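You operate a simulated robot arm through the tools that you are given. There is no shell and no other tool.

The job below is to be done with a simulated robot arm. You get a single attempt, and the scene is never put back.

TASK
Put things in order on the top of the drawer table. At the end: the clear jar from the top of the drawer table stands where the black rubber block stood; the clear vial from the top of the drawer table stands on top of the blue drying block; the black rubber block from the top of the drawer table stands where the purple tub stood; the purple tub is on the blue carton (marked "NEW"); the orange brush from the top of the drawer table stands on top of the white carton marked wipes; whatever was shut is shut again. Leave all else as you found it, and nothing knocked over.

The check looks at the end state, three seconds after you hand in, the way a careful person would. Anything else that was tipped, shoved, dropped, spilled or broken makes it a failure.

THE ROBOT
A 6-joint arm with a two-finger parallel gripper, fixed in place. Base frame: the origin is at the foot of the arm, x ahead of it, y to its left, z up; the work surface is at about z = 0. Readings come in m, rad, newtons and seconds.
With the tool pointing down near the work surface it reaches from about 0.14 to 0.58 m from the base axis. Its first joint turns from -1.152 to 1.152 rad. Payload 2.1 kg.
Tool frame: the origin (TCP) lies between the finger pads and is the grasp point; the fingertips stand 0.03 m ahead of it; z points along the fingers, y is the line along which they close. Largest opening 0.094 m; finger width 0.028, thickness 0.01; the body of the gripper, 0.05 by 0.096 m, starts 0.055 m behind the TCP.
Orientation is told as [roll, pitch, yaw] about the base's x, y, z axes, in that order, counted from this pose: with the fingers straight down and closing along the base's y, the tool's x points along the base's -x, its y along +y and its z along -z.

THE INTERFACE
- The arm moves only by the tool jog_arm. Its argument "series" is a list of rows, each a list of 7 numbers: the shift along the tool's x, y, z in m, then the turn, a rotation vector about the tool's x, y, z in rad, then the gripper command, from -1 (shut) to 1 (fully open), values between in proportion. In form: [[dx, dy, dz, ax, ay, az, gripper], ...]. A call has 1 to 20 rows; each row is the pose to reach, as a shift and turn from the pose commanded when the call began, along the tool's axes at that moment. Rows are played at 5 a second. More than 0.05 m and 0.15 rad between two rows, or a gripper value outside its range, and nothing of the call is played. A pose out of reach is approached as far as the arm can. The call stops where the force on the tool passes 40 N (or 10 N more than at its start, if that is more) or the arm is blocked; 0.2 s more then pass. The fingers move at their own pace (about 0.072 m/s each) and stop on an object; they squeeze with about 29 N. The grip force told is the motor's: it shows also when the fingers shut on nothing. Time passes only in rows, and 0.2 s behind the last, so rows that repeat a pose let the fingers close. It gives the time, the measured TCP pose, the force on the tool (base axes), the opening and the grip force at its end, in the units of the frame above (readings bear some noise), with the torque about the TCP (base axes, N m) and any sound that the robot's microphone picked up.
- Cameras (640 x 400 px; columns grow to the right, rows downward): "scene" is fixed at [0.0701, -0.388, 0.4815]; the picture's right is [0.59, -0.81, 0.00], its down [-0.46, -0.34, -0.82] and it looks along [0.66, 0.48, -0.58] (base axes); focal length 252 px, centre (320, 200). "wrist" rides on the gripper at [0.076, 0.014, -0.102] in the tool frame; the picture's right is [-0.18, 0.98, 0.00], its down [-0.75, -0.14, -0.64] and it looks along [-0.63, -0.12, 0.77] (tool axes); focal length 243 px, centre (320, 200).
- camera(camera): a new picture of that camera. It takes no simulated time.
- point_at(camera, pixels): for up to 12 pixels [column, row] of the newest picture of that camera ("zoom" is the newest enlarged one), the place [x, y, z] in the base frame of the surface seen there, good to about 0.002 m. It takes no simulated time.
- close_up(camera, box): a new picture of the part [left, top, right, bottom] of that camera's present view, enlarged. It takes no simulated time.
- close_job(): hands the job in; it is judged then, once.

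Unless the task says otherwise, let go and move clear before handing in.

The tools are called after "Emit:" by a JSON object that holds its "name" and its "arguments". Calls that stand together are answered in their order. jog_arm: Moves the arm, as the interface text tells. Its arguments: {"type":"object","properties":{"series":{"type":"array"}},"required":["series"]} The other tools are called the same way: camera (camera) takes a picture; point_at (camera, pixels) gives the place of the surface under pixels of a picture; close_up (camera, box) takes an enlarged picture of a part of a camera's view; close_job () hands the job in.

At the start:

```text
time: 0.0
position: [0.3392, -0.1538, 0.3464]
ee_rot: [0.0, -0.002, 0.002]
ft_force: [0.1, 1.0, -0.5]
torque: [-0.02, 0.03, -0.02]
gripper_width: 0.0943
gripper_force: 0.2
```

scene: 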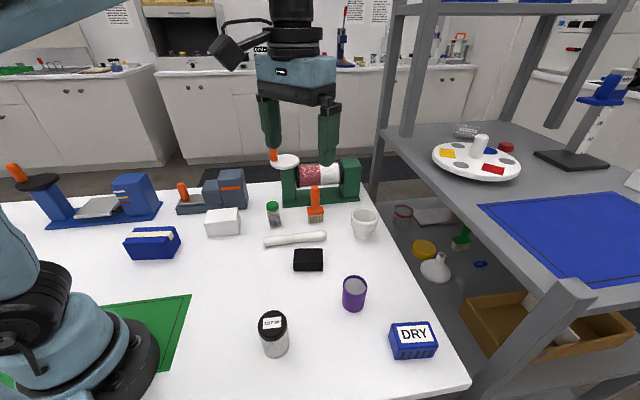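
wrist: 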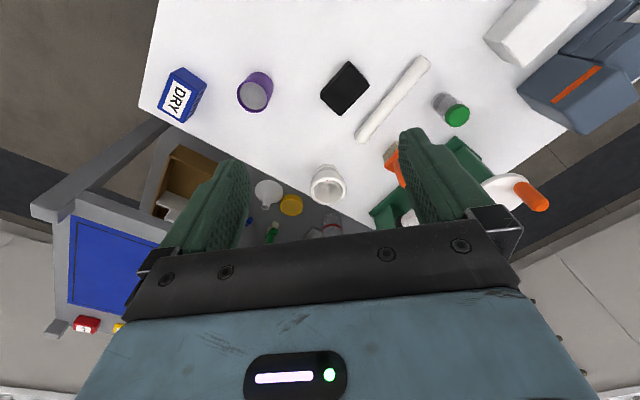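

The scene picture shows the table with a jar at (273,335), a purple tub at (354,293), a black block at (308,260), an orange brush at (315,205), a vial at (273,213) and a DRY block at (413,340). I'll take enlarged pictures to identify each item.

Emit:
{"name": "close_up", "arguments": {"camera": "scene", "box": [180, 140, 400, 280]}}

Emit:
{"name": "close_up", "arguments": {"camera": "scene", "box": [220, 240, 480, 400]}}

Emit:
{"name": "close_up", "arguments": {"camera": "scene", "box": [0, 140, 260, 300]}}

Emit:
{"name": "close_up", "arguments": {"camera": "scene", "box": [380, 100, 640, 400]}}

```text
2.86 times, centred on (290, 210) of scene
```

zoom: 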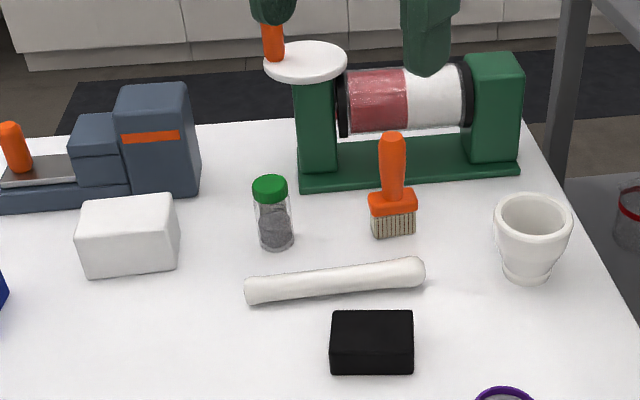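

```text
2.46 times, centred on (350, 320) of scene
```

zoom: 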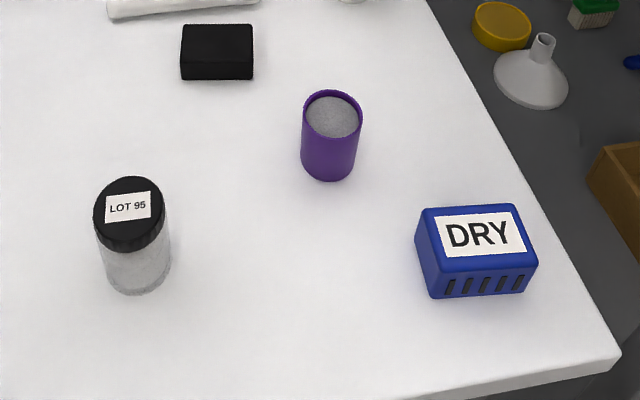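

```text
2.46 times, centred on (130, 220) of scene
```

zoom: 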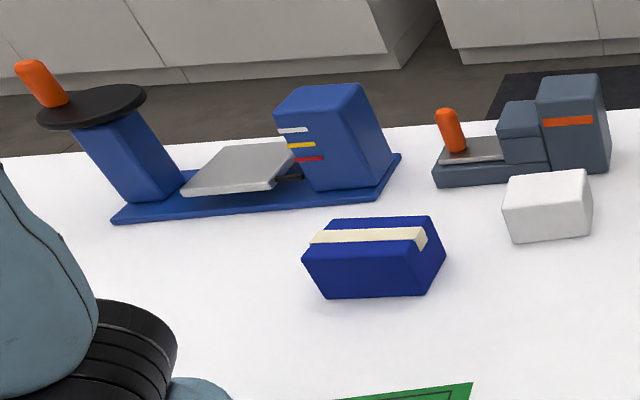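

```text
1.33 times, centred on (510, 250) of scene
```

zoom: 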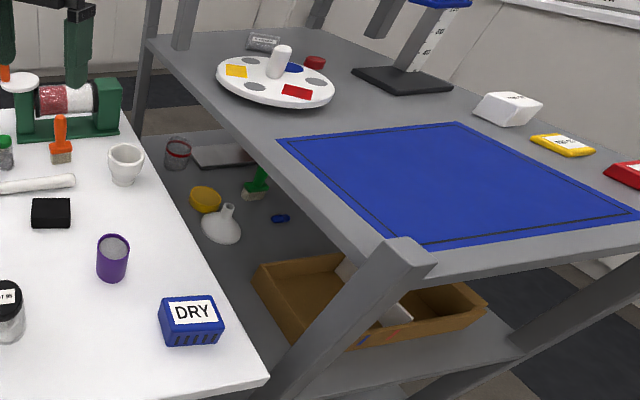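

The carton labels aren't readable yet: a blue box is at (152,243) and white boxes are at (222,221) and on the shelf near (633,178). I'll measure points and zoom in on the wrist picture.

Emit:
{"name": "camera", "arguments": {"camera": "scene"}}

Emit:
{"name": "camera", "arguments": {"camera": "wrist"}}

Emit:
{"name": "point_at", "arguments": {"camera": "scene", "pixels": [[152, 232], [152, 250], [222, 215], [222, 230], [273, 207], [315, 190], [308, 255], [354, 282], [413, 332], [271, 322], [364, 215], [295, 238]]}}

Emit:
{"name": "close_up", "arguments": {"camera": "scene", "box": [110, 190, 260, 284]}}

Emit:
{"name": "close_up", "arguments": {"camera": "wrist", "box": [440, 0, 640, 125]}}

```text
taken
```

scene: 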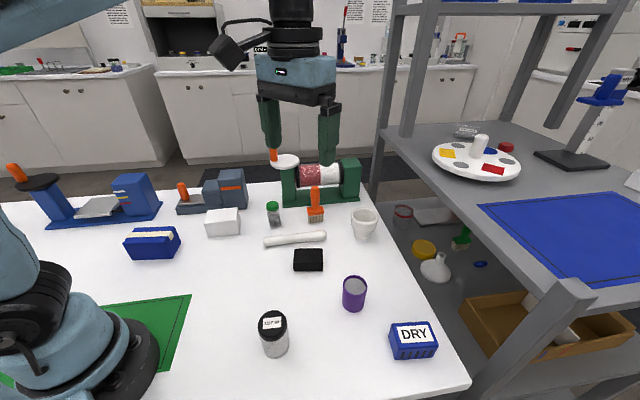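

```text
taken
```

wrist: 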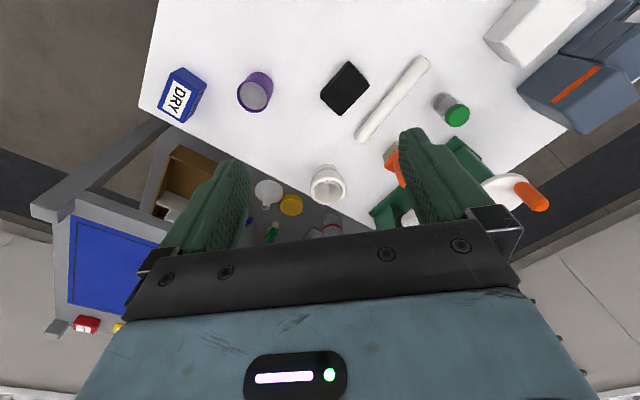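

```text
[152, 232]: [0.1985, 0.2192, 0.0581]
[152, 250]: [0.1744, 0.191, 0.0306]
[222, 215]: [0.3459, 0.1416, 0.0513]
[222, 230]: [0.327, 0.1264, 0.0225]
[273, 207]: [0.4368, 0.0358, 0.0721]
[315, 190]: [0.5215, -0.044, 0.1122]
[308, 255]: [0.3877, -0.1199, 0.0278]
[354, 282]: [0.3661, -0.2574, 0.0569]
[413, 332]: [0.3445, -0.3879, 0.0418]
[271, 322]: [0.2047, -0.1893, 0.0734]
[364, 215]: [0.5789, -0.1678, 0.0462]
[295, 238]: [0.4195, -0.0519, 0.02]
```

```text
4.26 times, centred on (185, 237) of scene
```

zoom: 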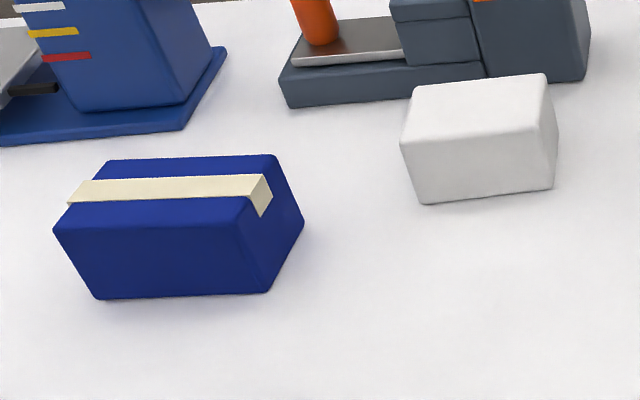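

```text
3.20 times, centred on (540, 62) of wrist
```

zoom: 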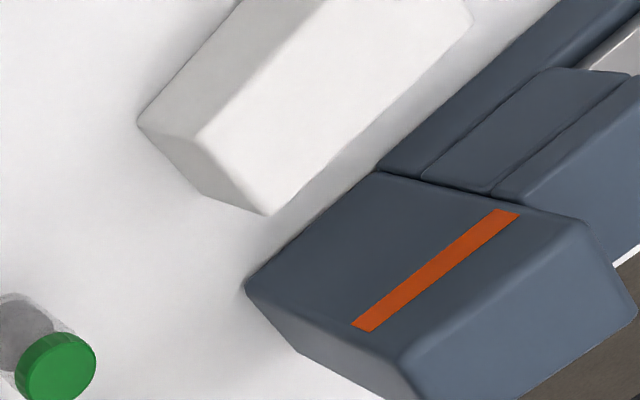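

The boxes at (152,243) and (222,221) show no label on the sides facing the camera. I'll measure the surroundings and object edges before moving the wrist to look at the far sides.

Emit:
{"name": "point_at", "arguments": {"camera": "scene", "pixels": [[40, 180], [15, 170], [135, 180], [100, 205], [60, 222], [155, 215], [225, 175], [185, 190], [240, 205], [285, 160], [345, 165], [290, 200]]}}

Emit:
{"name": "close_up", "arguments": {"camera": "scene", "box": [330, 260, 460, 370]}}

Emit:
{"name": "close_up", "arguments": {"camera": "scene", "box": [560, 50, 640, 200]}}

```text
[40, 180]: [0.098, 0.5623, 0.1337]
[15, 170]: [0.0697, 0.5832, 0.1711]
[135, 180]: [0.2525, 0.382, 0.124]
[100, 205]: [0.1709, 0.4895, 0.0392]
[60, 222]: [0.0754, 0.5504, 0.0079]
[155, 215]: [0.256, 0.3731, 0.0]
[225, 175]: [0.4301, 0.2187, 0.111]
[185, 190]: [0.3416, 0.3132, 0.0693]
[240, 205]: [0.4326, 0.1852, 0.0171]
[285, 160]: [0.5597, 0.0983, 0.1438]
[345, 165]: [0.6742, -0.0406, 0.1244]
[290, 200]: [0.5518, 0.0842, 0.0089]
```

```text
3.64 times, centred on (395, 315) of scene
```

zoom: 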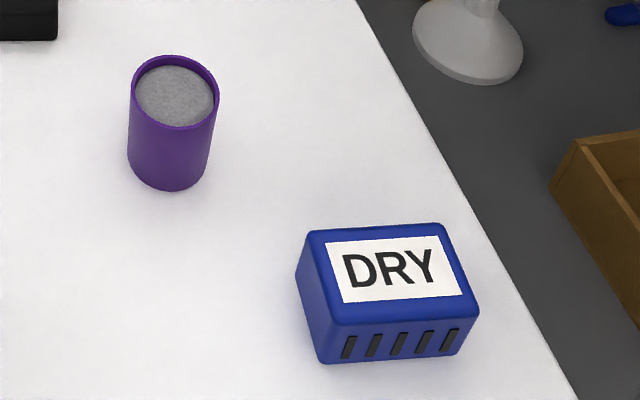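

```text
2.67 times, centred on (600, 125) of scene
```

zoom: 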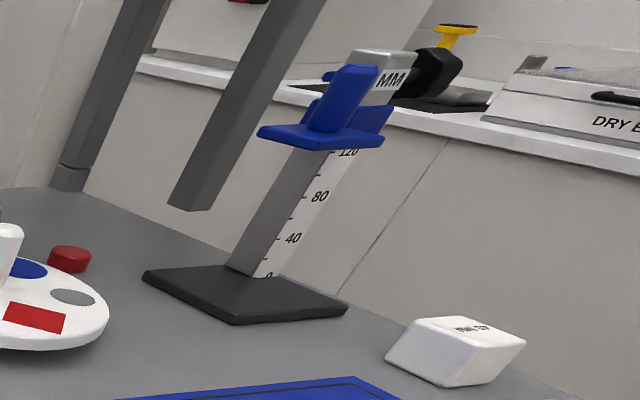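

The shelf carries a white box with text at (633,178), so the labels need checking before I choose cartons. I'll move the arm left at height, turning the wrist so its camera looks back at the far sides of the boxes.

Emit:
{"name": "jog_arm", "arguments": {"series": [[0.006, 0.032, 0, 0, 0, 0.14, 1], [0.012, 0.064, 0, 0, 0, 0.28, 1], [0.018, 0.096, 0, 0, 0, 0.42, 1], [0.024, 0.128, 0, 0, 0, 0.56, 1], [0.03, 0.16, 0, 0, 0, 0.7, 1], [0.036, 0.192, 0, 0, 0, 0.84, 1], [0.042, 0.224, 0, 0, 0, 0.98, 1], [0.048, 0.256, 0, 0, 0, 1.12, 1], [0.054, 0.288, 0, 0, 0, 1.26, 1], [0.06, 0.32, 0, 0, 0, 1.4, 1], [0.066, 0.352, 0, 0, 0, 1.54, 1]]}}

Emit:
{"name": "camera", "arguments": {"camera": "wrist"}}

Emit:
{"name": "camera", "arguments": {"camera": "scene"}}

```text
time: 2.4
position: [0.2724, 0.2007, 0.3485]
ee_rot: [0.002, 0.003, -1.541]
ft_force: [-0.4, -0.6, -0.6]
torque: [0.01, -0.03, -0.02]
gripper_width: 0.0939
gripper_force: 0.2
```

```text
taken
```

wrist: 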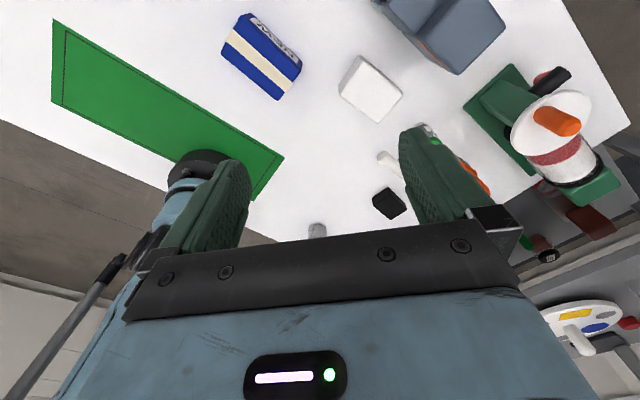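

```text
taken
```

scene: 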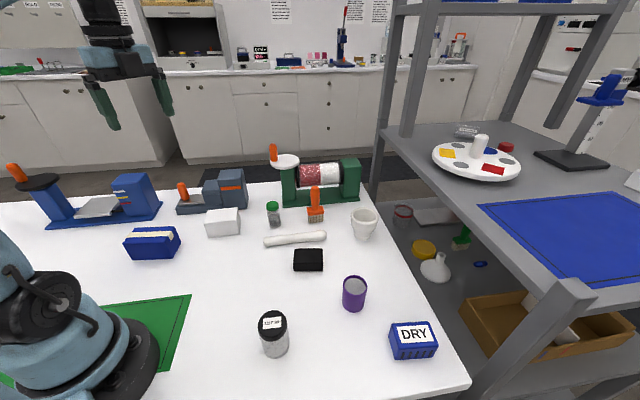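

The wrist picture shows a label on the blue box's far side at (275,38). I'll zoom in there and on the white box at (370,88).

Emit:
{"name": "close_up", "arguments": {"camera": "wrist", "box": [210, 0, 330, 110]}}

Emit:
{"name": "close_up", "arguments": {"camera": "wrist", "box": [320, 40, 420, 130]}}

Emit:
{"name": "point_at", "arguments": {"camera": "wrist", "pixels": [[262, 52], [240, 17], [299, 70], [224, 52], [280, 98], [275, 38], [360, 58], [341, 92], [379, 121], [402, 93], [370, 82], [345, 72]]}}

```text
3.64 times, centred on (270, 55) of wrist
```

zoom: 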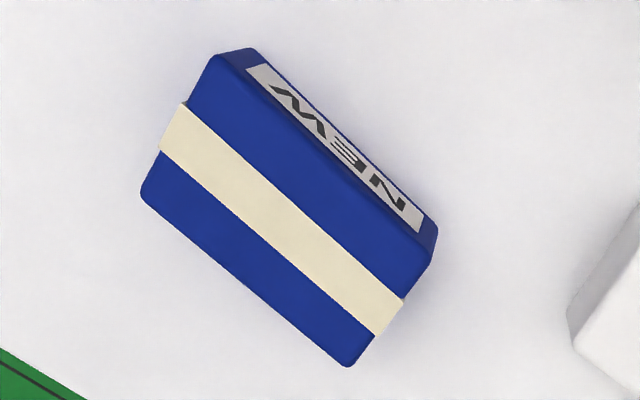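

```text
4.44 times, centred on (370, 85) of wrist
```

zoom: 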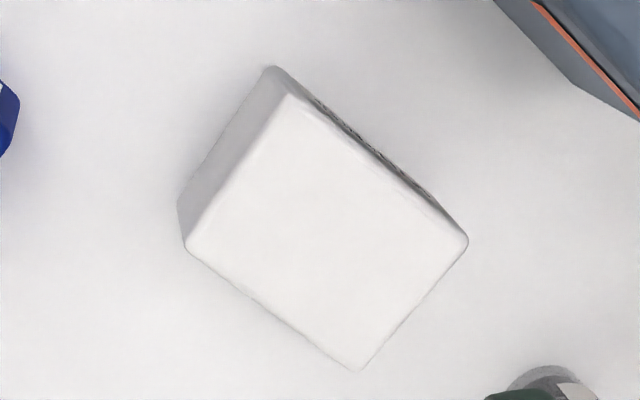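

```text
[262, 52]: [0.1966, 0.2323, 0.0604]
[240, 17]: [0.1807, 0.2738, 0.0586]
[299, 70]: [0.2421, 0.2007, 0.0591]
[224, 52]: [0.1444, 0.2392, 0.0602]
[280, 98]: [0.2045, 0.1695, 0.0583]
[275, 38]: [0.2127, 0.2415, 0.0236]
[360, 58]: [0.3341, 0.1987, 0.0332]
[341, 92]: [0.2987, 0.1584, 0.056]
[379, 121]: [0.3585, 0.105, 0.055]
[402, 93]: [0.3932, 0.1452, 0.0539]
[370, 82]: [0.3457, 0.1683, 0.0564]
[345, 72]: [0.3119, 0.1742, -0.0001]
```

The blue box is confirmed as marked "NEW" from the zoomed wrist picture. The white box has some print on its far side near zoom pixel (370,140), so I'll move the camera farther behind it to read that.

Emit:
{"name": "jog_arm", "arguments": {"series": [[0.015, 0.03, 0.02, 0, 0, 0.11, 1], [0.03, 0.06, 0.04, 0, 0, 0.22, 1], [0.045, 0.09, 0.06, 0, 0, 0.33, 1], [0.06, 0.12, 0.08, 0, 0, 0.44, 1], [0.076, 0.15, 0.1, 0, 0, 0.54, 1], [0.076, 0.15, 0.12, 0, 0, 0.54, 1]]}}

Emit:
{"name": "camera", "arguments": {"camera": "wrist"}}

```text
time: 3.8
position: [0.4201, 0.2799, 0.2267]
ee_rot: [0.002, 0.004, -2.081]
ft_force: [1.5, -0.2, -0.2]
torque: [0.0, 0.0, 0.01]
gripper_width: 0.094
gripper_force: 0.0
```

```text
taken
```

wrist: 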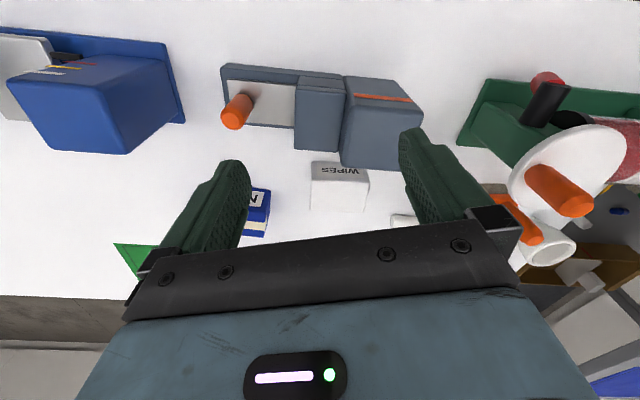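

The wrist picture shows "WIPES" at (340,171) on the white box, so both cartons are identified. Next I'll measure the objects accurately from the scene camera.

Emit:
{"name": "close_up", "arguments": {"camera": "scene", "box": [270, 235, 390, 325]}}

```text
4.44 times, centred on (330, 280) of scene
```

zoom: 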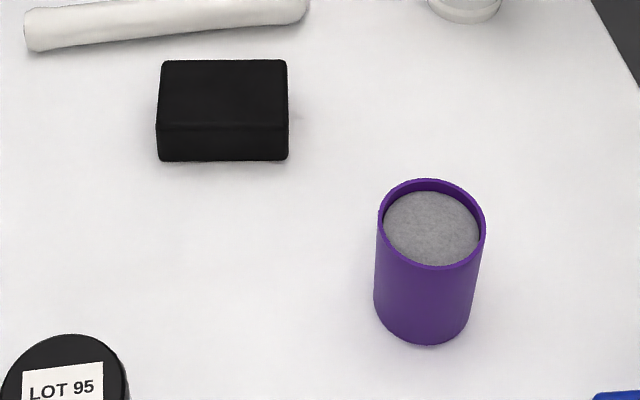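

Emit:
{"name": "point_at", "arguments": {"camera": "zoom", "pixels": [[168, 66], [282, 66], [284, 124], [162, 124], [225, 95], [160, 158], [286, 158], [432, 225], [382, 215], [482, 220], [432, 267], [425, 183]]}}

Emit:
{"name": "point_at", "arguments": {"camera": "zoom", "pixels": [[425, 340], [376, 300], [470, 300], [423, 300], [400, 335], [450, 335], [410, 190], [460, 195], [390, 245], [475, 245]]}}

Emit:
{"name": "close_up", "arguments": {"camera": "scene", "box": [235, 295, 315, 375]}}

```text
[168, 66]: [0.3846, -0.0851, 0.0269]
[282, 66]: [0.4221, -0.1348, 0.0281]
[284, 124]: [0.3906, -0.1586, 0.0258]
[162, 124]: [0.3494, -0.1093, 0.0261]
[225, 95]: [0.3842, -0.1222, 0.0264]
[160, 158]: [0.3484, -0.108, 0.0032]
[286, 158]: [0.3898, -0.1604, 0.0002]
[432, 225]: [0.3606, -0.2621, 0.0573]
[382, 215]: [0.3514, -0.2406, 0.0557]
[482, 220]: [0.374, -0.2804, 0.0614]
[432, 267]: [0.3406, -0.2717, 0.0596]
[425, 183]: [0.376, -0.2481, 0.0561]
```

```text
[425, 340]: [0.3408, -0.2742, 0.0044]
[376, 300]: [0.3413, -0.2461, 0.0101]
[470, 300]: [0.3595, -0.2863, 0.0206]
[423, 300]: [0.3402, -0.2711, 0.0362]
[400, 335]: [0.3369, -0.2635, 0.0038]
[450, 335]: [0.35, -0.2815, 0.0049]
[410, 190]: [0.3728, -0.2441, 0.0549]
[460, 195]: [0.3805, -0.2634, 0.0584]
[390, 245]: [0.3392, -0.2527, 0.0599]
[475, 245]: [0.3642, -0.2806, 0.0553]
```

```text
5.00 times, centred on (275, 335) of scene
```

zoom: 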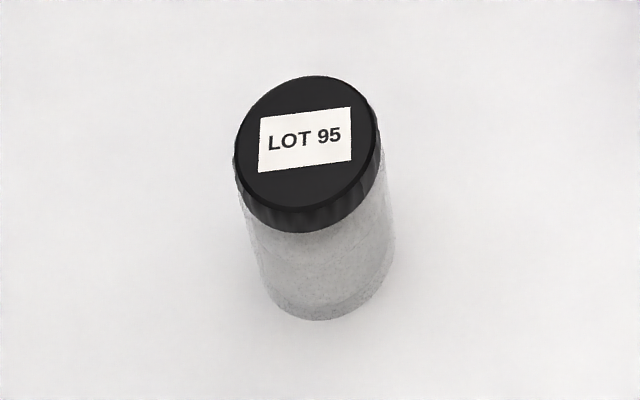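

The black block's top centre comes out near (0.387,-0.122) and the tub's near (0.360,-0.260). Now I'll measure the jar, vial, brush and DRY block.

Emit:
{"name": "point_at", "arguments": {"camera": "zoom", "pixels": [[308, 142], [237, 160], [378, 125], [300, 205], [315, 78], [255, 105], [365, 175], [305, 228], [320, 318], [250, 280], [385, 280], [320, 270]]}}

Emit:
{"name": "close_up", "arguments": {"camera": "scene", "box": [380, 310, 450, 370]}}

```text
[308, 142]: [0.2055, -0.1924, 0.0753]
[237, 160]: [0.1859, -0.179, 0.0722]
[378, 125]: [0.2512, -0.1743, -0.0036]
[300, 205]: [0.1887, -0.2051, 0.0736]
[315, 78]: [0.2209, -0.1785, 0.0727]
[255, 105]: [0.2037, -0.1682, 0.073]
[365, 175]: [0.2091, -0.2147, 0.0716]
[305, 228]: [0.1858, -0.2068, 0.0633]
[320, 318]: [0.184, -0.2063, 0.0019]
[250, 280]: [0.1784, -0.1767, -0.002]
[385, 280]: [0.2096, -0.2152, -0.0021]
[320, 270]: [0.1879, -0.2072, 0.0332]
```

```text
6.67 times, centred on (415, 340) of scene
```

zoom: 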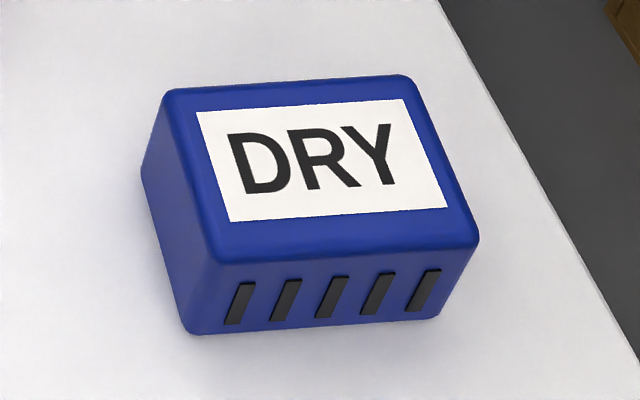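

The jar's lid centre is near (0.2045,-0.1915) with its top at z≈0.074. Now I'll measure the DRY block's top.

Emit:
{"name": "point_at", "arguments": {"camera": "zoom", "pixels": [[175, 98], [405, 85], [470, 235], [218, 250], [320, 165], [200, 115], [402, 100], [445, 205], [232, 220], [190, 330], [440, 315], [145, 180]]}}

Emit:
{"name": "close_up", "arguments": {"camera": "scene", "box": [250, 175, 340, 245]}}

```text
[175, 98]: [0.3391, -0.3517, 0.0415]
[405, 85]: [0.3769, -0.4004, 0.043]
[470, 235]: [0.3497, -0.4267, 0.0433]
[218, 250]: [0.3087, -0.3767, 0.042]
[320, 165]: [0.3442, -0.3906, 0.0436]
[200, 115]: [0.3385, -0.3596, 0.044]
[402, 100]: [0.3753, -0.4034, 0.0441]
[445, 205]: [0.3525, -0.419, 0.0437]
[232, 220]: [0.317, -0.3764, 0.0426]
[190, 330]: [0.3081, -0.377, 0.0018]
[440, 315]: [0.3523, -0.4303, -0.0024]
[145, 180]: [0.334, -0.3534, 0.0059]
```

```text
5.71 times, centred on (295, 210) of scene
```

zoom: 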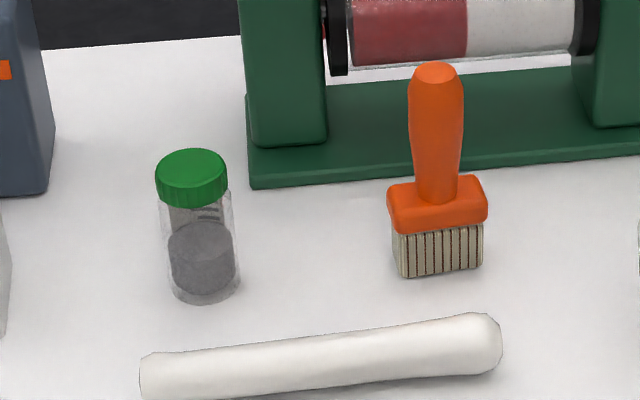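

The DRY block's top centre is near (0.344,-0.389) at z≈0.043. Now the vial and the brush.

Emit:
{"name": "point_at", "arguments": {"camera": "zoom", "pixels": [[190, 160], [157, 170], [226, 170], [195, 180], [190, 203], [200, 303], [172, 285], [240, 285], [200, 255], [190, 150]]}}

Emit:
{"name": "point_at", "arguments": {"camera": "zoom", "pixels": [[435, 72], [412, 100], [462, 100], [437, 100], [437, 190], [415, 190], [459, 185], [390, 190], [485, 183], [438, 230], [405, 277], [482, 265]]}}

Emit:
{"name": "point_at", "arguments": {"camera": "zoom", "pixels": [[440, 215], [392, 220], [487, 212], [400, 185], [475, 178], [440, 250], [250, 185], [325, 165], [440, 160], [560, 160], [150, 360], [490, 330]]}}

```text
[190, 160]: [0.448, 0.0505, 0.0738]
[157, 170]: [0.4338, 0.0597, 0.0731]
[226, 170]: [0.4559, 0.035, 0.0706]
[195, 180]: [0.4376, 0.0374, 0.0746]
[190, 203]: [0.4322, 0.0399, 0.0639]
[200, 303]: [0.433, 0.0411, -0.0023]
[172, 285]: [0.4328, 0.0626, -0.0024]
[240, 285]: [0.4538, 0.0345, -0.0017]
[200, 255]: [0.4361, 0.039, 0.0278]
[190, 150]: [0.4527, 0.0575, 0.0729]
```

```text
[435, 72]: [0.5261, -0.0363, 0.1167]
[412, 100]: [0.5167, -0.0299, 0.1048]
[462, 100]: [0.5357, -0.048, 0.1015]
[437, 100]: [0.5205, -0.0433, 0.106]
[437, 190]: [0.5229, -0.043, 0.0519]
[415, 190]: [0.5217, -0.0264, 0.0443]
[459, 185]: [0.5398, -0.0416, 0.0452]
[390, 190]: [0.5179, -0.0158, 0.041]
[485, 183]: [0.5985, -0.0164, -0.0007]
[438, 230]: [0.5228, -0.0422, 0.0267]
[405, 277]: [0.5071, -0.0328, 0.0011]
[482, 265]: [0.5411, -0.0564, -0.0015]
```

```text
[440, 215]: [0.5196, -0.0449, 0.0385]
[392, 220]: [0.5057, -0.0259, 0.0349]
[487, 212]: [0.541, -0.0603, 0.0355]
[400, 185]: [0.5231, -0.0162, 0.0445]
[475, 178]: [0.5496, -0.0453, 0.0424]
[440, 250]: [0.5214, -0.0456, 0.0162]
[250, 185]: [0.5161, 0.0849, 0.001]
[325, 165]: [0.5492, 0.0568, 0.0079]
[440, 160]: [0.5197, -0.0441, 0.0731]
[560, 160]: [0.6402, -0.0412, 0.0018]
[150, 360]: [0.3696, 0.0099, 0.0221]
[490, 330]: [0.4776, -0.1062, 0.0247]
```

All objects are now located, and the far cartons are confirmed as NEW (blue) and WIPES (white). I'll move to hover over the purple tub at about (0.360,-0.260) with zero yaw, staying above everything.

Emit:
{"name": "jog_arm", "arguments": {"series": [[-0.0334, 0.0141, -0.01, 0, 0, -0.1387, 1], [-0.0668, 0.0281, -0.02, 0, 0, -0.2775, 1], [-0.1001, 0.0422, -0.03, 0, 0, -0.4162, 1], [-0.1335, 0.0563, -0.04, 0, 0, -0.5549, 1], [-0.1669, 0.0704, -0.05, 0, 0, -0.6937, 1], [-0.2003, 0.0844, -0.05, 0, 0, -0.8324, 1], [-0.2337, 0.0985, -0.05, 0, 0, -0.9711, 1], [-0.267, 0.1126, -0.05, 0, 0, -1.1099, 1], [-0.3004, 0.1267, -0.05, 0, 0, -1.2486, 1], [-0.3338, 0.1407, -0.05, 0, 0, -1.3873, 1], [-0.3672, 0.1548, -0.05, 0, 0, -1.5261, 1], [-0.4006, 0.1689, -0.05, 0, 0, -1.6648, 1], [-0.4339, 0.183, -0.05, 0, 0, -1.8035, 1], [-0.4673, 0.197, -0.05, 0, 0, -1.9423, 1], [-0.5007, 0.2111, -0.05, 0, 0, -2.081, 1], [-0.5007, 0.2111, -0.05, 0, 0, -2.081, 1]]}}

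Emit:
{"name": "camera", "arguments": {"camera": "wrist"}}

Emit:
{"name": "camera", "arguments": {"camera": "scene"}}

```text
time: 7.2
position: [0.3579, -0.2587, 0.2754]
ee_rot: [0.004, -0.001, 0.004]
ft_force: [-0.5, 0.6, 0.0]
torque: [0.02, -0.01, 0.0]
gripper_width: 0.094
gripper_force: 0.0
```

```text
taken
```

wrist: 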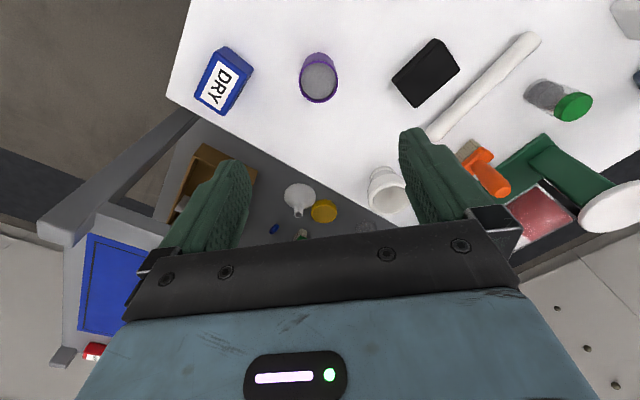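

```text
taken
```

scene: 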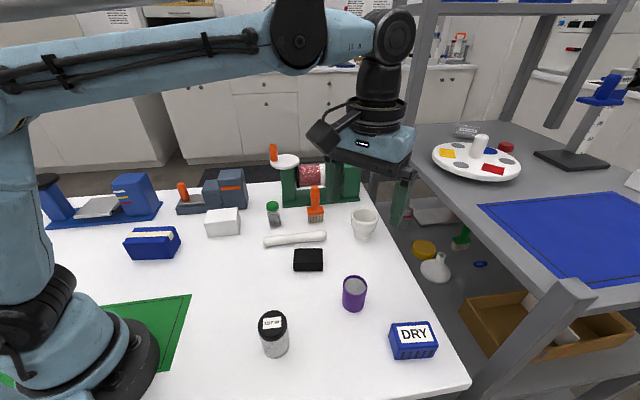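

The wrist is hovering over the tub, which shows at (319,78) in the wrist picture. I'll cross-check the tub, block and DRY positions from this camera and check where the shelf edge lies.

Emit:
{"name": "point_at", "arguments": {"camera": "wrist", "pixels": [[319, 82], [302, 78], [337, 80], [318, 62], [320, 101], [426, 72], [431, 42], [456, 69], [416, 106], [395, 78], [222, 82], [380, 105]]}}

Emit:
{"name": "point_at", "arguments": {"camera": "scene", "pixels": [[400, 145], [480, 220], [560, 290], [410, 180], [470, 310], [500, 340], [385, 245], [440, 340], [354, 290]]}}

Emit:
{"name": "close_up", "arguments": {"camera": "wrist", "box": [280, 30, 480, 155]}}

```text
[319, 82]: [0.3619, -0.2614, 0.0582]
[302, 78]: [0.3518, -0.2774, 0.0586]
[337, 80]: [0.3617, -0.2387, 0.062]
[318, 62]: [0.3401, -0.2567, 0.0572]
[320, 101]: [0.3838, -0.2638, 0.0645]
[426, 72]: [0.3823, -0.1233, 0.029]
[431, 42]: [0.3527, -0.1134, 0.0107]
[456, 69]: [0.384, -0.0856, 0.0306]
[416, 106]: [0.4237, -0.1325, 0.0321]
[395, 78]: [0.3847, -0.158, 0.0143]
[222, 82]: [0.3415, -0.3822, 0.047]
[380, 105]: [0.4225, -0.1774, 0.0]
```

```text
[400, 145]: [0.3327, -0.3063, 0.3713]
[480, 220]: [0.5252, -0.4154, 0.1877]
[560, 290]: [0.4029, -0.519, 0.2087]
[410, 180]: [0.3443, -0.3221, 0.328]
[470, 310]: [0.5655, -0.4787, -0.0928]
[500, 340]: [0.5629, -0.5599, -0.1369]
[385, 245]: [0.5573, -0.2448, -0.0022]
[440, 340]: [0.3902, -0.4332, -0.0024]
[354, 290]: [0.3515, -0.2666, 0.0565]
```

```text
3.20 times, centred on (380, 92) of wrist
```

zoom: 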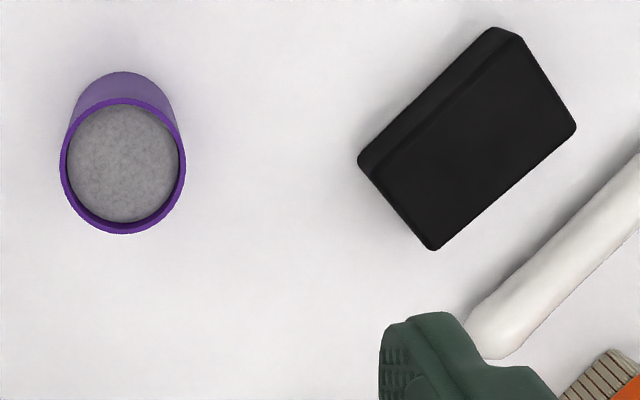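

Both cameras agree that the tub's centre is (0.360,-0.260), and the shelf edge stays clear at (0.525,-0.415). I'll descend straight down with open fingers around the tub.

Emit:
{"name": "jog_arm", "arguments": {"series": [[0, 0, 0.04, 0, 0, 0, 1], [0, 0, 0.08, 0, 0, 0, 1], [0, 0, 0.12, 0, 0, 0, 1], [0, 0, 0.155, 0, 0, 0, 1], [0, 0, 0.18, 0, 0, 0, 1], [0, 0, 0.18, 0, 0, 0, 1]]}}

Emit:
{"name": "camera", "arguments": {"camera": "scene"}}

Emit:
{"name": "camera", "arguments": {"camera": "wrist"}}

```text
time: 8.6
position: [0.3616, -0.2591, 0.0962]
ee_rot: [0.003, -0.001, 0.002]
ft_force: [0.0, -0.1, 0.4]
torque: [-0.03, -0.01, 0.0]
gripper_width: 0.0938
gripper_force: 0.1
```

```text
taken
```

scene: 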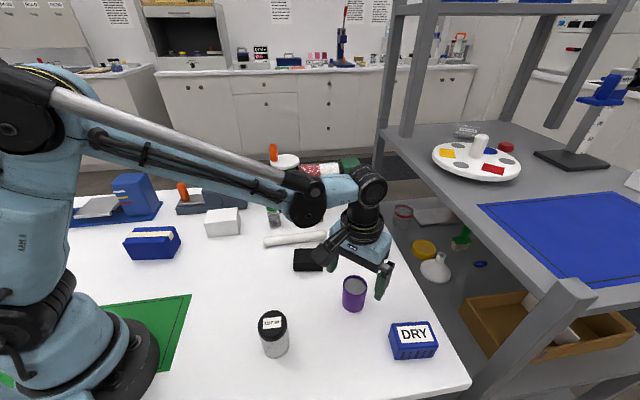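

```text
taken
```

wrist: 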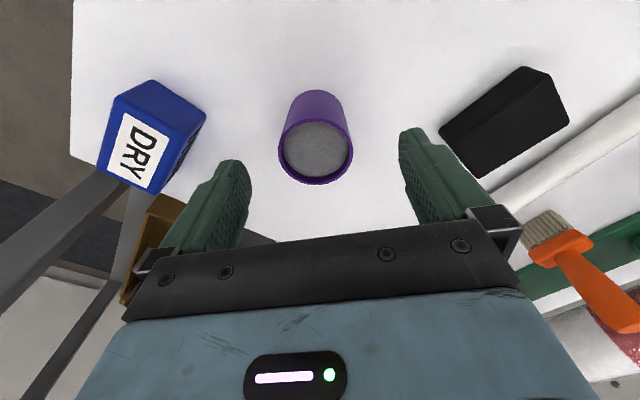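

The tub at (316,155) sits between the open fingers in the wrist picture. I'll go down the last 57 mm and close on it.

Emit:
{"name": "jog_arm", "arguments": {"series": [[0, 0, 0.02, 0, 0, 0, 1], [0, 0, 0.04, 0, 0, 0, 1], [0, 0, 0.057, 0, 0, 0, 1], [0, 0, 0.057, 0, 0, 0, 1], [0, 0, 0.057, 0, 0, 0, 0.4], [0, 0, 0.057, 0, 0, 0, 0.1], [0, 0, 0.057, 0, 0, 0, -0.2], [0, 0, 0.057, 0, 0, 0, -1], [0, 0, 0.057, 0, 0, 0, -1], [0, 0, 0.057, 0, 0, 0, -1]]}}

Emit:
{"name": "camera", "arguments": {"camera": "scene"}}

Emit:
{"name": "camera", "arguments": {"camera": "wrist"}}

```text
time: 10.8
position: [0.3618, -0.261, 0.0405]
ee_rot: [0.002, -0.002, 0.003]
ft_force: [-0.1, 0.3, -1.3]
torque: [0.02, 0.0, 0.03]
gripper_width: 0.0461
gripper_force: 29.3
```

```text
taken
```

scene: 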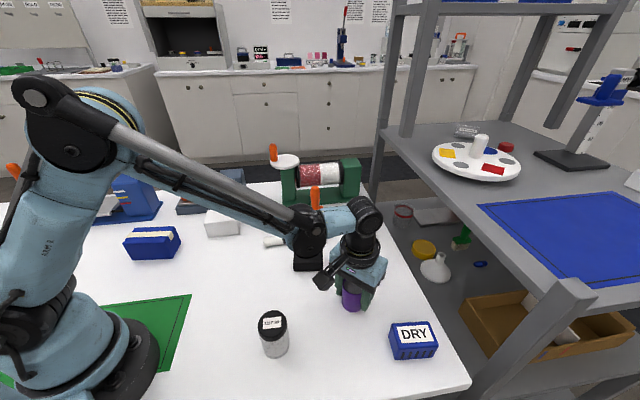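

```text
taken
```

wrist: 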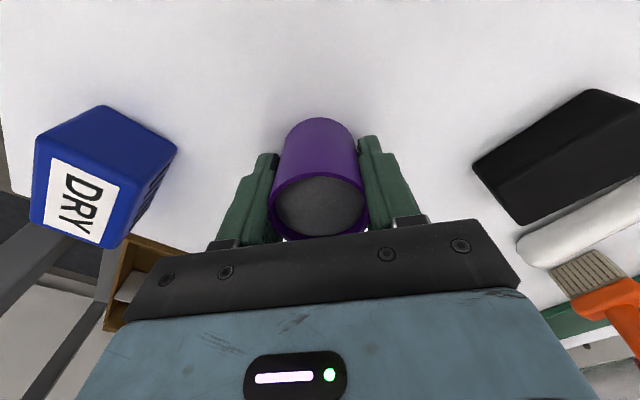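

The grip reads 0.0461 m opening at 29 N, so the tub is held. I'll lift it straight and gently, then check.

Emit:
{"name": "jog_arm", "arguments": {"series": [[0, 0, -0.005, 0, 0, 0, -1], [0, 0, -0.02, 0, 0, 0, -1], [0, 0, -0.045, 0, 0, 0, -1], [0, 0, -0.075, 0, 0, 0, -1], [0, 0, -0.105, 0, 0, 0, -1], [0, 0, -0.13, 0, 0, 0, -1], [0, 0, -0.145, 0, 0, 0, -1], [0, 0, -0.15, 0, 0, 0, -1]]}}

Emit:
{"name": "camera", "arguments": {"camera": "wrist"}}

Emit:
{"name": "camera", "arguments": {"camera": "scene"}}

```text
time: 12.6
position: [0.3599, -0.261, 0.1902]
ee_rot: [0.003, -0.002, 0.002]
ft_force: [0.1, 0.7, -0.3]
torque: [-0.04, 0.0, 0.03]
gripper_width: 0.0464
gripper_force: 28.6
```

```text
taken
```

wrist: 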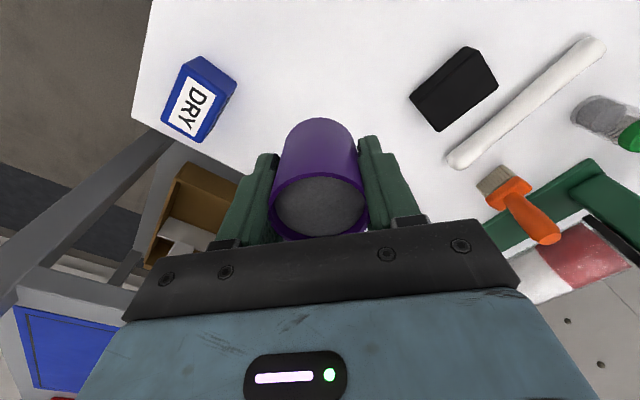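

```text
taken
```

scene: 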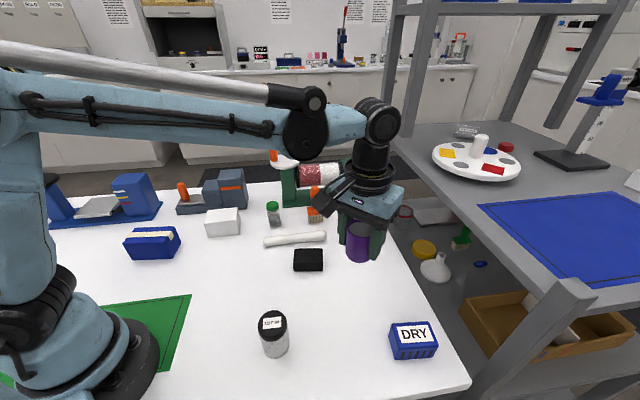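

The tub is lifted and upright with the opening steady at 0.0464 m. Before carrying it over, I'll re-measure the top of the blue NEW carton from the scene camera.

Emit:
{"name": "close_up", "arguments": {"camera": "scene", "box": [115, 215, 190, 265]}}

```text
8.00 times, centred on (152, 240) of scene
```

zoom: 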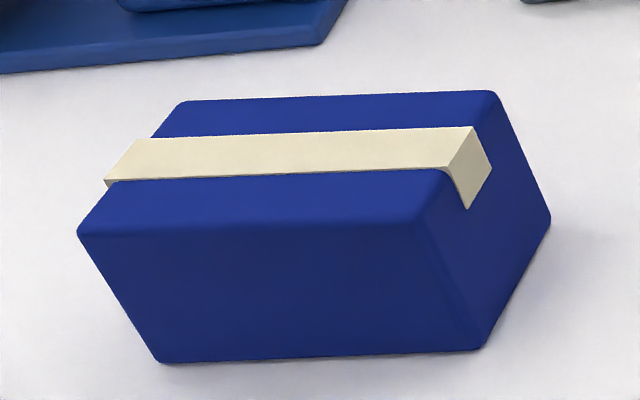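

Emit:
{"name": "point_at", "arguments": {"camera": "zoom", "pixels": [[185, 105], [490, 97], [425, 210], [90, 225], [290, 155], [290, 110], [290, 195], [140, 145], [470, 130], [120, 175], [450, 165], [270, 210]]}}

```text
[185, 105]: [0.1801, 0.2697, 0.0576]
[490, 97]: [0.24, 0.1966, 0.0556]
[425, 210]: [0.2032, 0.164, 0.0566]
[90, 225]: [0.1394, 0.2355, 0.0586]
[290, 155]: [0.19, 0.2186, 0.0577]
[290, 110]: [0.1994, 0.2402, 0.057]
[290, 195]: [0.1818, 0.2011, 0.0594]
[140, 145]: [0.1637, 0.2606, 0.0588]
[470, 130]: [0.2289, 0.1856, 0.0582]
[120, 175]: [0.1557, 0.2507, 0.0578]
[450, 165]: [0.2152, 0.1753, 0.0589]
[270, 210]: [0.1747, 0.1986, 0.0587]
```

The carton's top centre averages to (0.1915,0.2185) at z≈0.058. I'll carry the tub there at height with gentle ramps.

Emit:
{"name": "jog_arm", "arguments": {"series": [[0.0041, 0.0117, 0, 0, 0, 0, -1], [0.0112, 0.0321, 0, 0, 0, 0, -1], [0.0214, 0.0612, 0, 0, 0, 0, -1], [0.0317, 0.0904, 0, 0, 0, 0, -1], [0.0419, 0.1196, 0, 0, 0, 0, -1], [0.0521, 0.1488, 0, 0, 0, 0, -1], [0.0623, 0.178, 0, 0, 0, 0, -1], [0.0725, 0.2071, 0, 0, 0, 0, -1], [0.0827, 0.2363, 0, 0, 0, 0, -1], [0.0929, 0.2655, 0, 0, 0, 0, -1], [0.1032, 0.2947, 0, 0, 0, 0, -1], [0.1134, 0.3238, 0, 0, 0, 0, -1], [0.1236, 0.353, 0, 0, 0, 0, -1], [0.1338, 0.3822, 0, 0, 0, 0, -1], [0.144, 0.4114, 0, 0, 0, 0, -1], [0.1542, 0.4406, 0, 0, 0, 0, -1], [0.1614, 0.461, 0, 0, 0, 0, -1], [0.1655, 0.4727, 0, 0, 0, 0, -1], [0.1675, 0.4785, 0, 0, 0, 0, -1], [0.1675, 0.4785, 0, 0, 0, 0, -1]]}}

Emit:
{"name": "camera", "arguments": {"camera": "wrist"}}

Emit:
{"name": "camera", "arguments": {"camera": "scene"}}

```text
time: 16.8
position: [0.1918, 0.218, 0.1904]
ee_rot: [0.002, -0.001, 0.001]
ft_force: [-0.9, -0.2, -0.7]
torque: [0.0, 0.0, -0.02]
gripper_width: 0.0465
gripper_force: 29.3
```

```text
taken
```

wrist: 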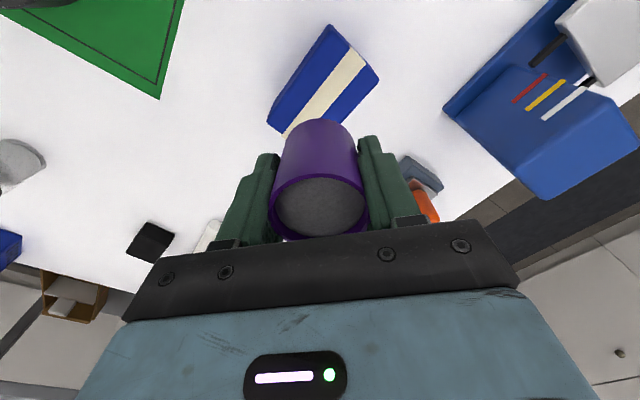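

```text
taken
```

scene: 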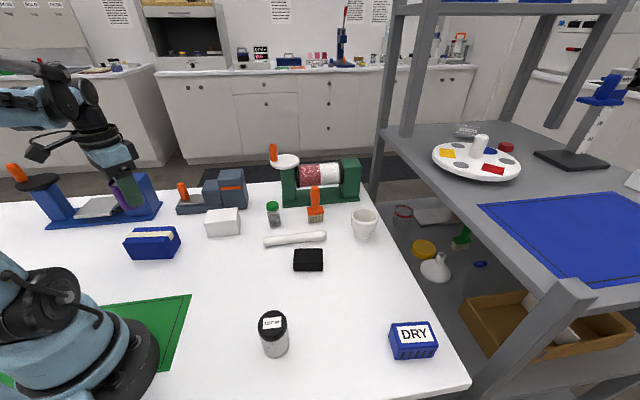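

The readings put the tub over the carton at (0.192,0.218). I'll lower it to a few millimetres above the carton's top and check the alignment.

Emit:
{"name": "jog_arm", "arguments": {"series": [[0, 0, 0.01, 0, 0, 0, -1], [0, 0, 0.03, 0, 0, 0, -1], [0, 0, 0.05, 0, 0, 0, -1], [0, 0, 0.068, 0, 0, 0, -1], [0, 0, 0.078, 0, 0, 0, -1], [0, 0, 0.082, 0, 0, 0, -1], [0, 0, 0.082, 0, 0, 0, -1]]}}

Emit:
{"name": "camera", "arguments": {"camera": "wrist"}}

Emit:
{"name": "close_up", "arguments": {"camera": "scene", "box": [100, 170, 220, 270]}}

```text
time: 18.4
position: [0.1925, 0.2183, 0.1093]
ee_rot: [0.001, -0.001, 0.001]
ft_force: [0.1, -0.2, -0.6]
torque: [0.01, 0.01, 0.01]
gripper_width: 0.0465
gripper_force: 28.9
```

```text
taken
```

wrist: 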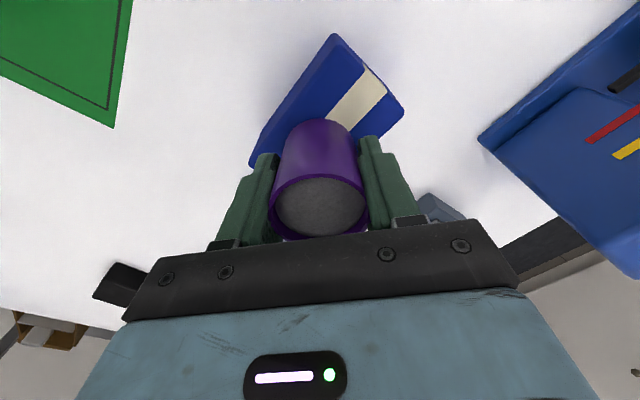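

```text
4.00 times, centred on (160, 220) of scene
```

zoom: 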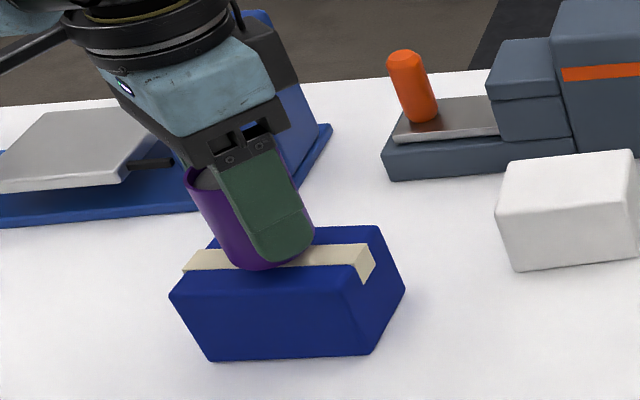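

The tub hangs about 10 mm above the carton's tape, roughly centred at zoom pixel (262,262). I'll lower it in small steps and watch the vertical force.

Emit:
{"name": "jog_arm", "arguments": {"series": [[0, 0, 0.003, 0, 0, 0, -1], [0, 0, 0.006, 0, 0, 0, -1], [0, 0, 0.0075, 0, 0, 0, -1], [0, 0, 0.0075, 0, 0, 0, -1]]}}

Emit:
{"name": "close_up", "arguments": {"camera": "scene", "box": [130, 205, 190, 260]}}

```text
time: 19.4
position: [0.1939, 0.2179, 0.0996]
ee_rot: [0.001, -0.001, 0.001]
ft_force: [0.5, -0.2, -0.8]
torque: [-0.01, 0.0, 0.01]
gripper_width: 0.0461
gripper_force: 29.9
```

```text
7.27 times, centred on (160, 232) of scene
```

zoom: 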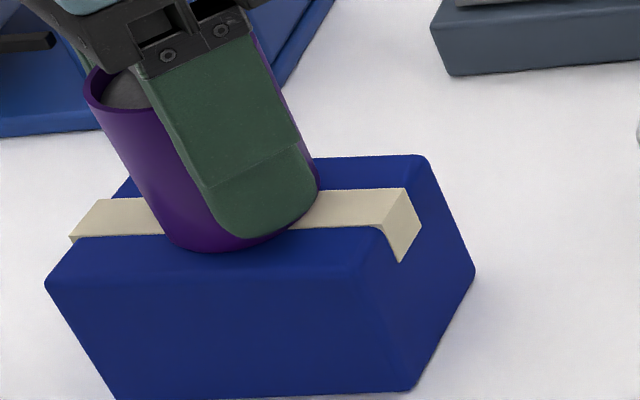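

There is no contact force yet at a TCP height of about 0.1005. I'll step down one millimetre at a time until I feel contact.

Emit:
{"name": "jog_arm", "arguments": {"series": [[0, 0, 0.001, 0, 0, 0, -1], [0, 0, 0.001, 0, 0, 0, -1]]}}

Emit:
{"name": "jog_arm", "arguments": {"series": [[0, 0, 0.001, 0, 0, 0, -1], [0, 0, 0.001, 0, 0, 0, -1]]}}

```text
time: 20.0
position: [0.1933, 0.2189, 0.0993]
ee_rot: [0.002, -0.003, 0.002]
ft_force: [0.2, 1.0, 19.1]
torque: [0.07, 0.01, 0.0]
gripper_width: 0.0466
gripper_force: 28.4
```

```text
time: 20.6
position: [0.1936, 0.218, 0.0977]
ee_rot: [0.002, -0.003, 0.001]
ft_force: [-0.2, 0.5, 26.4]
torque: [-0.04, -0.04, 0.04]
gripper_width: 0.0465
gripper_force: 29.2
```

The force reads 26 N upward, so the tub rests on the carton. I'll ease back up about 1.3 mm to relax the push and then check.

Emit:
{"name": "jog_arm", "arguments": {"series": [[0, 0, -0.001, 0, 0, 0, -1], [0, 0, -0.0015, 0, 0, 0, -1], [0, 0, -0.0015, 0, 0, 0, -1]]}}

```text
time: 21.4
position: [0.1923, 0.2184, 0.0988]
ee_rot: [0.001, -0.001, 0.002]
ft_force: [-0.2, -0.6, -0.9]
torque: [-0.05, 0.0, 0.01]
gripper_width: 0.0464
gripper_force: 29.2
```

The force is back to zero with the tub seated within half a millimetre. I'll open the fingers slowly and then rise.

Emit:
{"name": "jog_arm", "arguments": {"series": [[0, 0, 0.0003, 0, 0, 0, -0.5], [0, 0, 0.0003, 0, 0, 0, 0.0], [0, 0, 0.0003, 0, 0, 0, 0.1], [0, 0, 0.0003, 0, 0, 0, 0.3], [0, 0, 0.0003, 0, 0, 0, 0.6], [0, 0, 0.0003, 0, 0, 0, 1], [0, 0, 0.0003, 0, 0, 0, 1]]}}

Emit:
{"name": "close_up", "arguments": {"camera": "scene", "box": [100, 170, 220, 270]}}

Emit:
{"name": "camera", "arguments": {"camera": "wrist"}}

```text
time: 23.0
position: [0.1925, 0.2186, 0.0988]
ee_rot: [0.002, -0.002, 0.002]
ft_force: [-0.6, 0.2, 0.2]
torque: [0.0, 0.04, 0.0]
gripper_width: 0.0939
gripper_force: 0.1
```

```text
4.00 times, centred on (160, 220) of scene
```

zoom: 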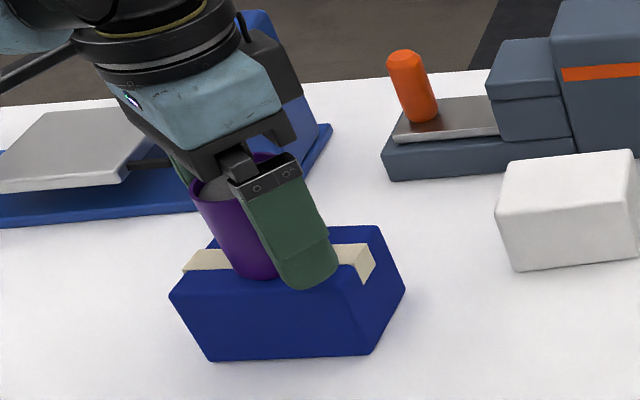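

```text
taken
```

wrist: 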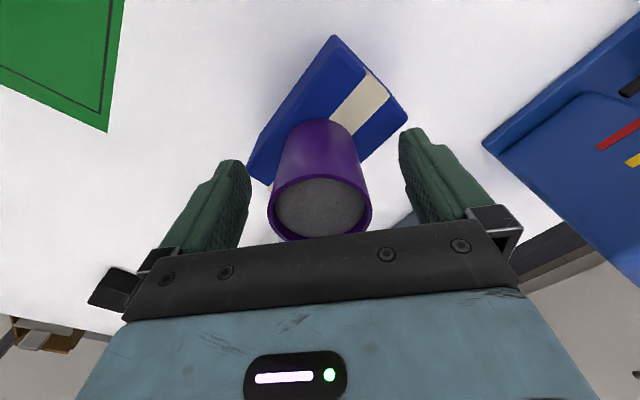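

The fingers are open at 0.094 m and the tub stands on the carton. I'll rise straight up and look.

Emit:
{"name": "jog_arm", "arguments": {"series": [[0, 0, -0.01, 0, 0, 0, 1], [0, 0, -0.04, 0, 0, 0, 1], [0, 0, -0.08, 0, 0, 0, 1], [0, 0, -0.12, 0, 0, 0, 1], [0, 0, -0.12, 0, 0, 0, 1]]}}

Emit:
{"name": "camera", "arguments": {"camera": "scene"}}

Emit:
{"name": "close_up", "arguments": {"camera": "scene", "box": [100, 170, 220, 270]}}

```text
time: 24.2
position: [0.1926, 0.2192, 0.2193]
ee_rot: [0.002, -0.002, 0.002]
ft_force: [-0.5, -0.2, -0.5]
torque: [0.0, 0.0, -0.02]
gripper_width: 0.0939
gripper_force: 0.0
```

```text
taken
```

scene: 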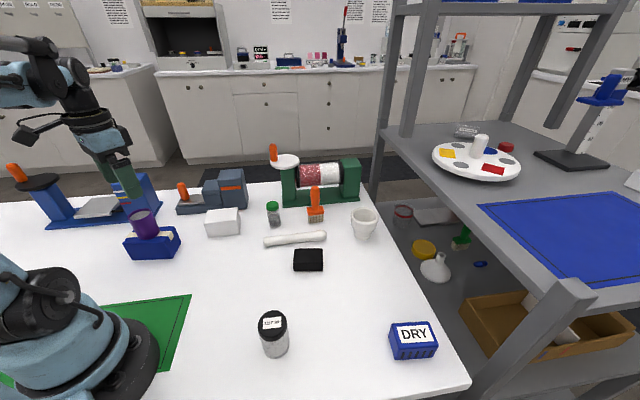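

```text
4.00 times, centred on (160, 220) of scene
```

zoom: 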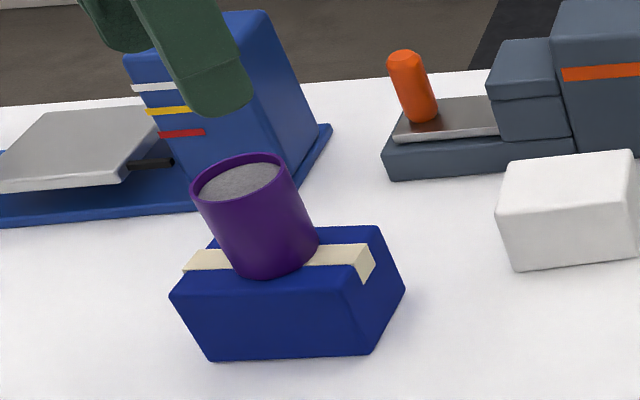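

The tub stands squarely on the NEW carton. Next is the black block: I'll move above it at (0.387,-0.122), turned by -0.89 rad to grip across its short side, with the fingers partly closed to stay clear of the white rod.

Emit:
{"name": "jog_arm", "arguments": {"series": [[-0.0162, -0.0284, 0, 0, 0, 0.0743, 0.4], [-0.0323, -0.0568, 0, 0, 0, 0.1487, 0.4], [-0.0485, -0.0852, 0, 0, 0, 0.223, 0.4], [-0.0646, -0.1136, 0, 0, 0, 0.2973, 0.4], [-0.0808, -0.142, 0, 0, 0, 0.3717, 0.4], [-0.0969, -0.1704, 0, 0, 0, 0.446, 0.4], [-0.1131, -0.1988, 0, 0, 0, 0.5203, 0.4], [-0.1292, -0.2272, 0, 0, 0, 0.5947, 0.4], [-0.1454, -0.2556, 0, 0, 0, 0.669, 0.4], [-0.1615, -0.284, 0, 0, 0, 0.7433, 0.4], [-0.1777, -0.3124, 0, 0, 0, 0.8177, 0.4], [-0.1938, -0.3408, 0, 0, 0, 0.892, 0.4], [-0.1938, -0.3408, 0, 0, 0, 0.892, 0.4]]}}

Emit:
{"name": "camera", "arguments": {"camera": "wrist"}}

Emit:
{"name": "camera", "arguments": {"camera": "scene"}}

```text
time: 27.0
position: [0.3851, -0.1244, 0.2203]
ee_rot: [0.003, 0.0, -0.892]
ft_force: [0.0, 0.7, -0.5]
torque: [-0.01, -0.02, 0.01]
gripper_width: 0.0659
gripper_force: 0.0
```

```text
taken
```

wrist: 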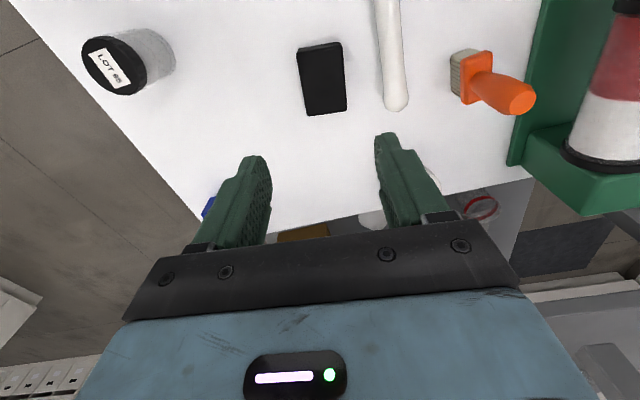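

```text
taken
```

scene: 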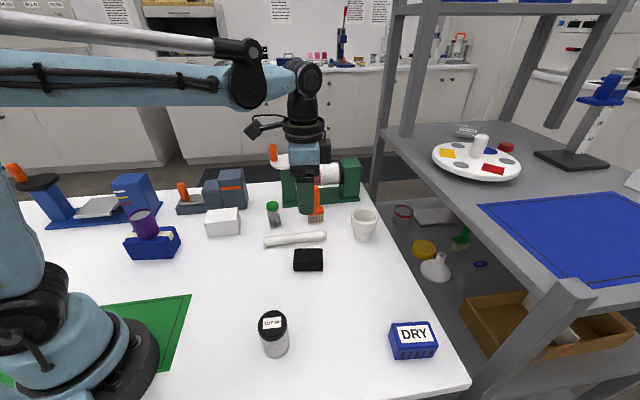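

The block shows at (322,78) in the wrist picture. I'll measure its corners from this closer view to fine-tune position and yaw.

Emit:
{"name": "close_up", "arguments": {"camera": "wrist", "box": [270, 20, 430, 130]}}

```text
3.64 times, centred on (350, 75) of wrist
```

zoom: 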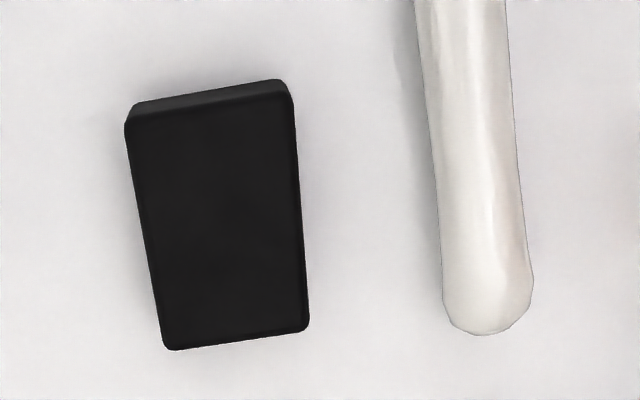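

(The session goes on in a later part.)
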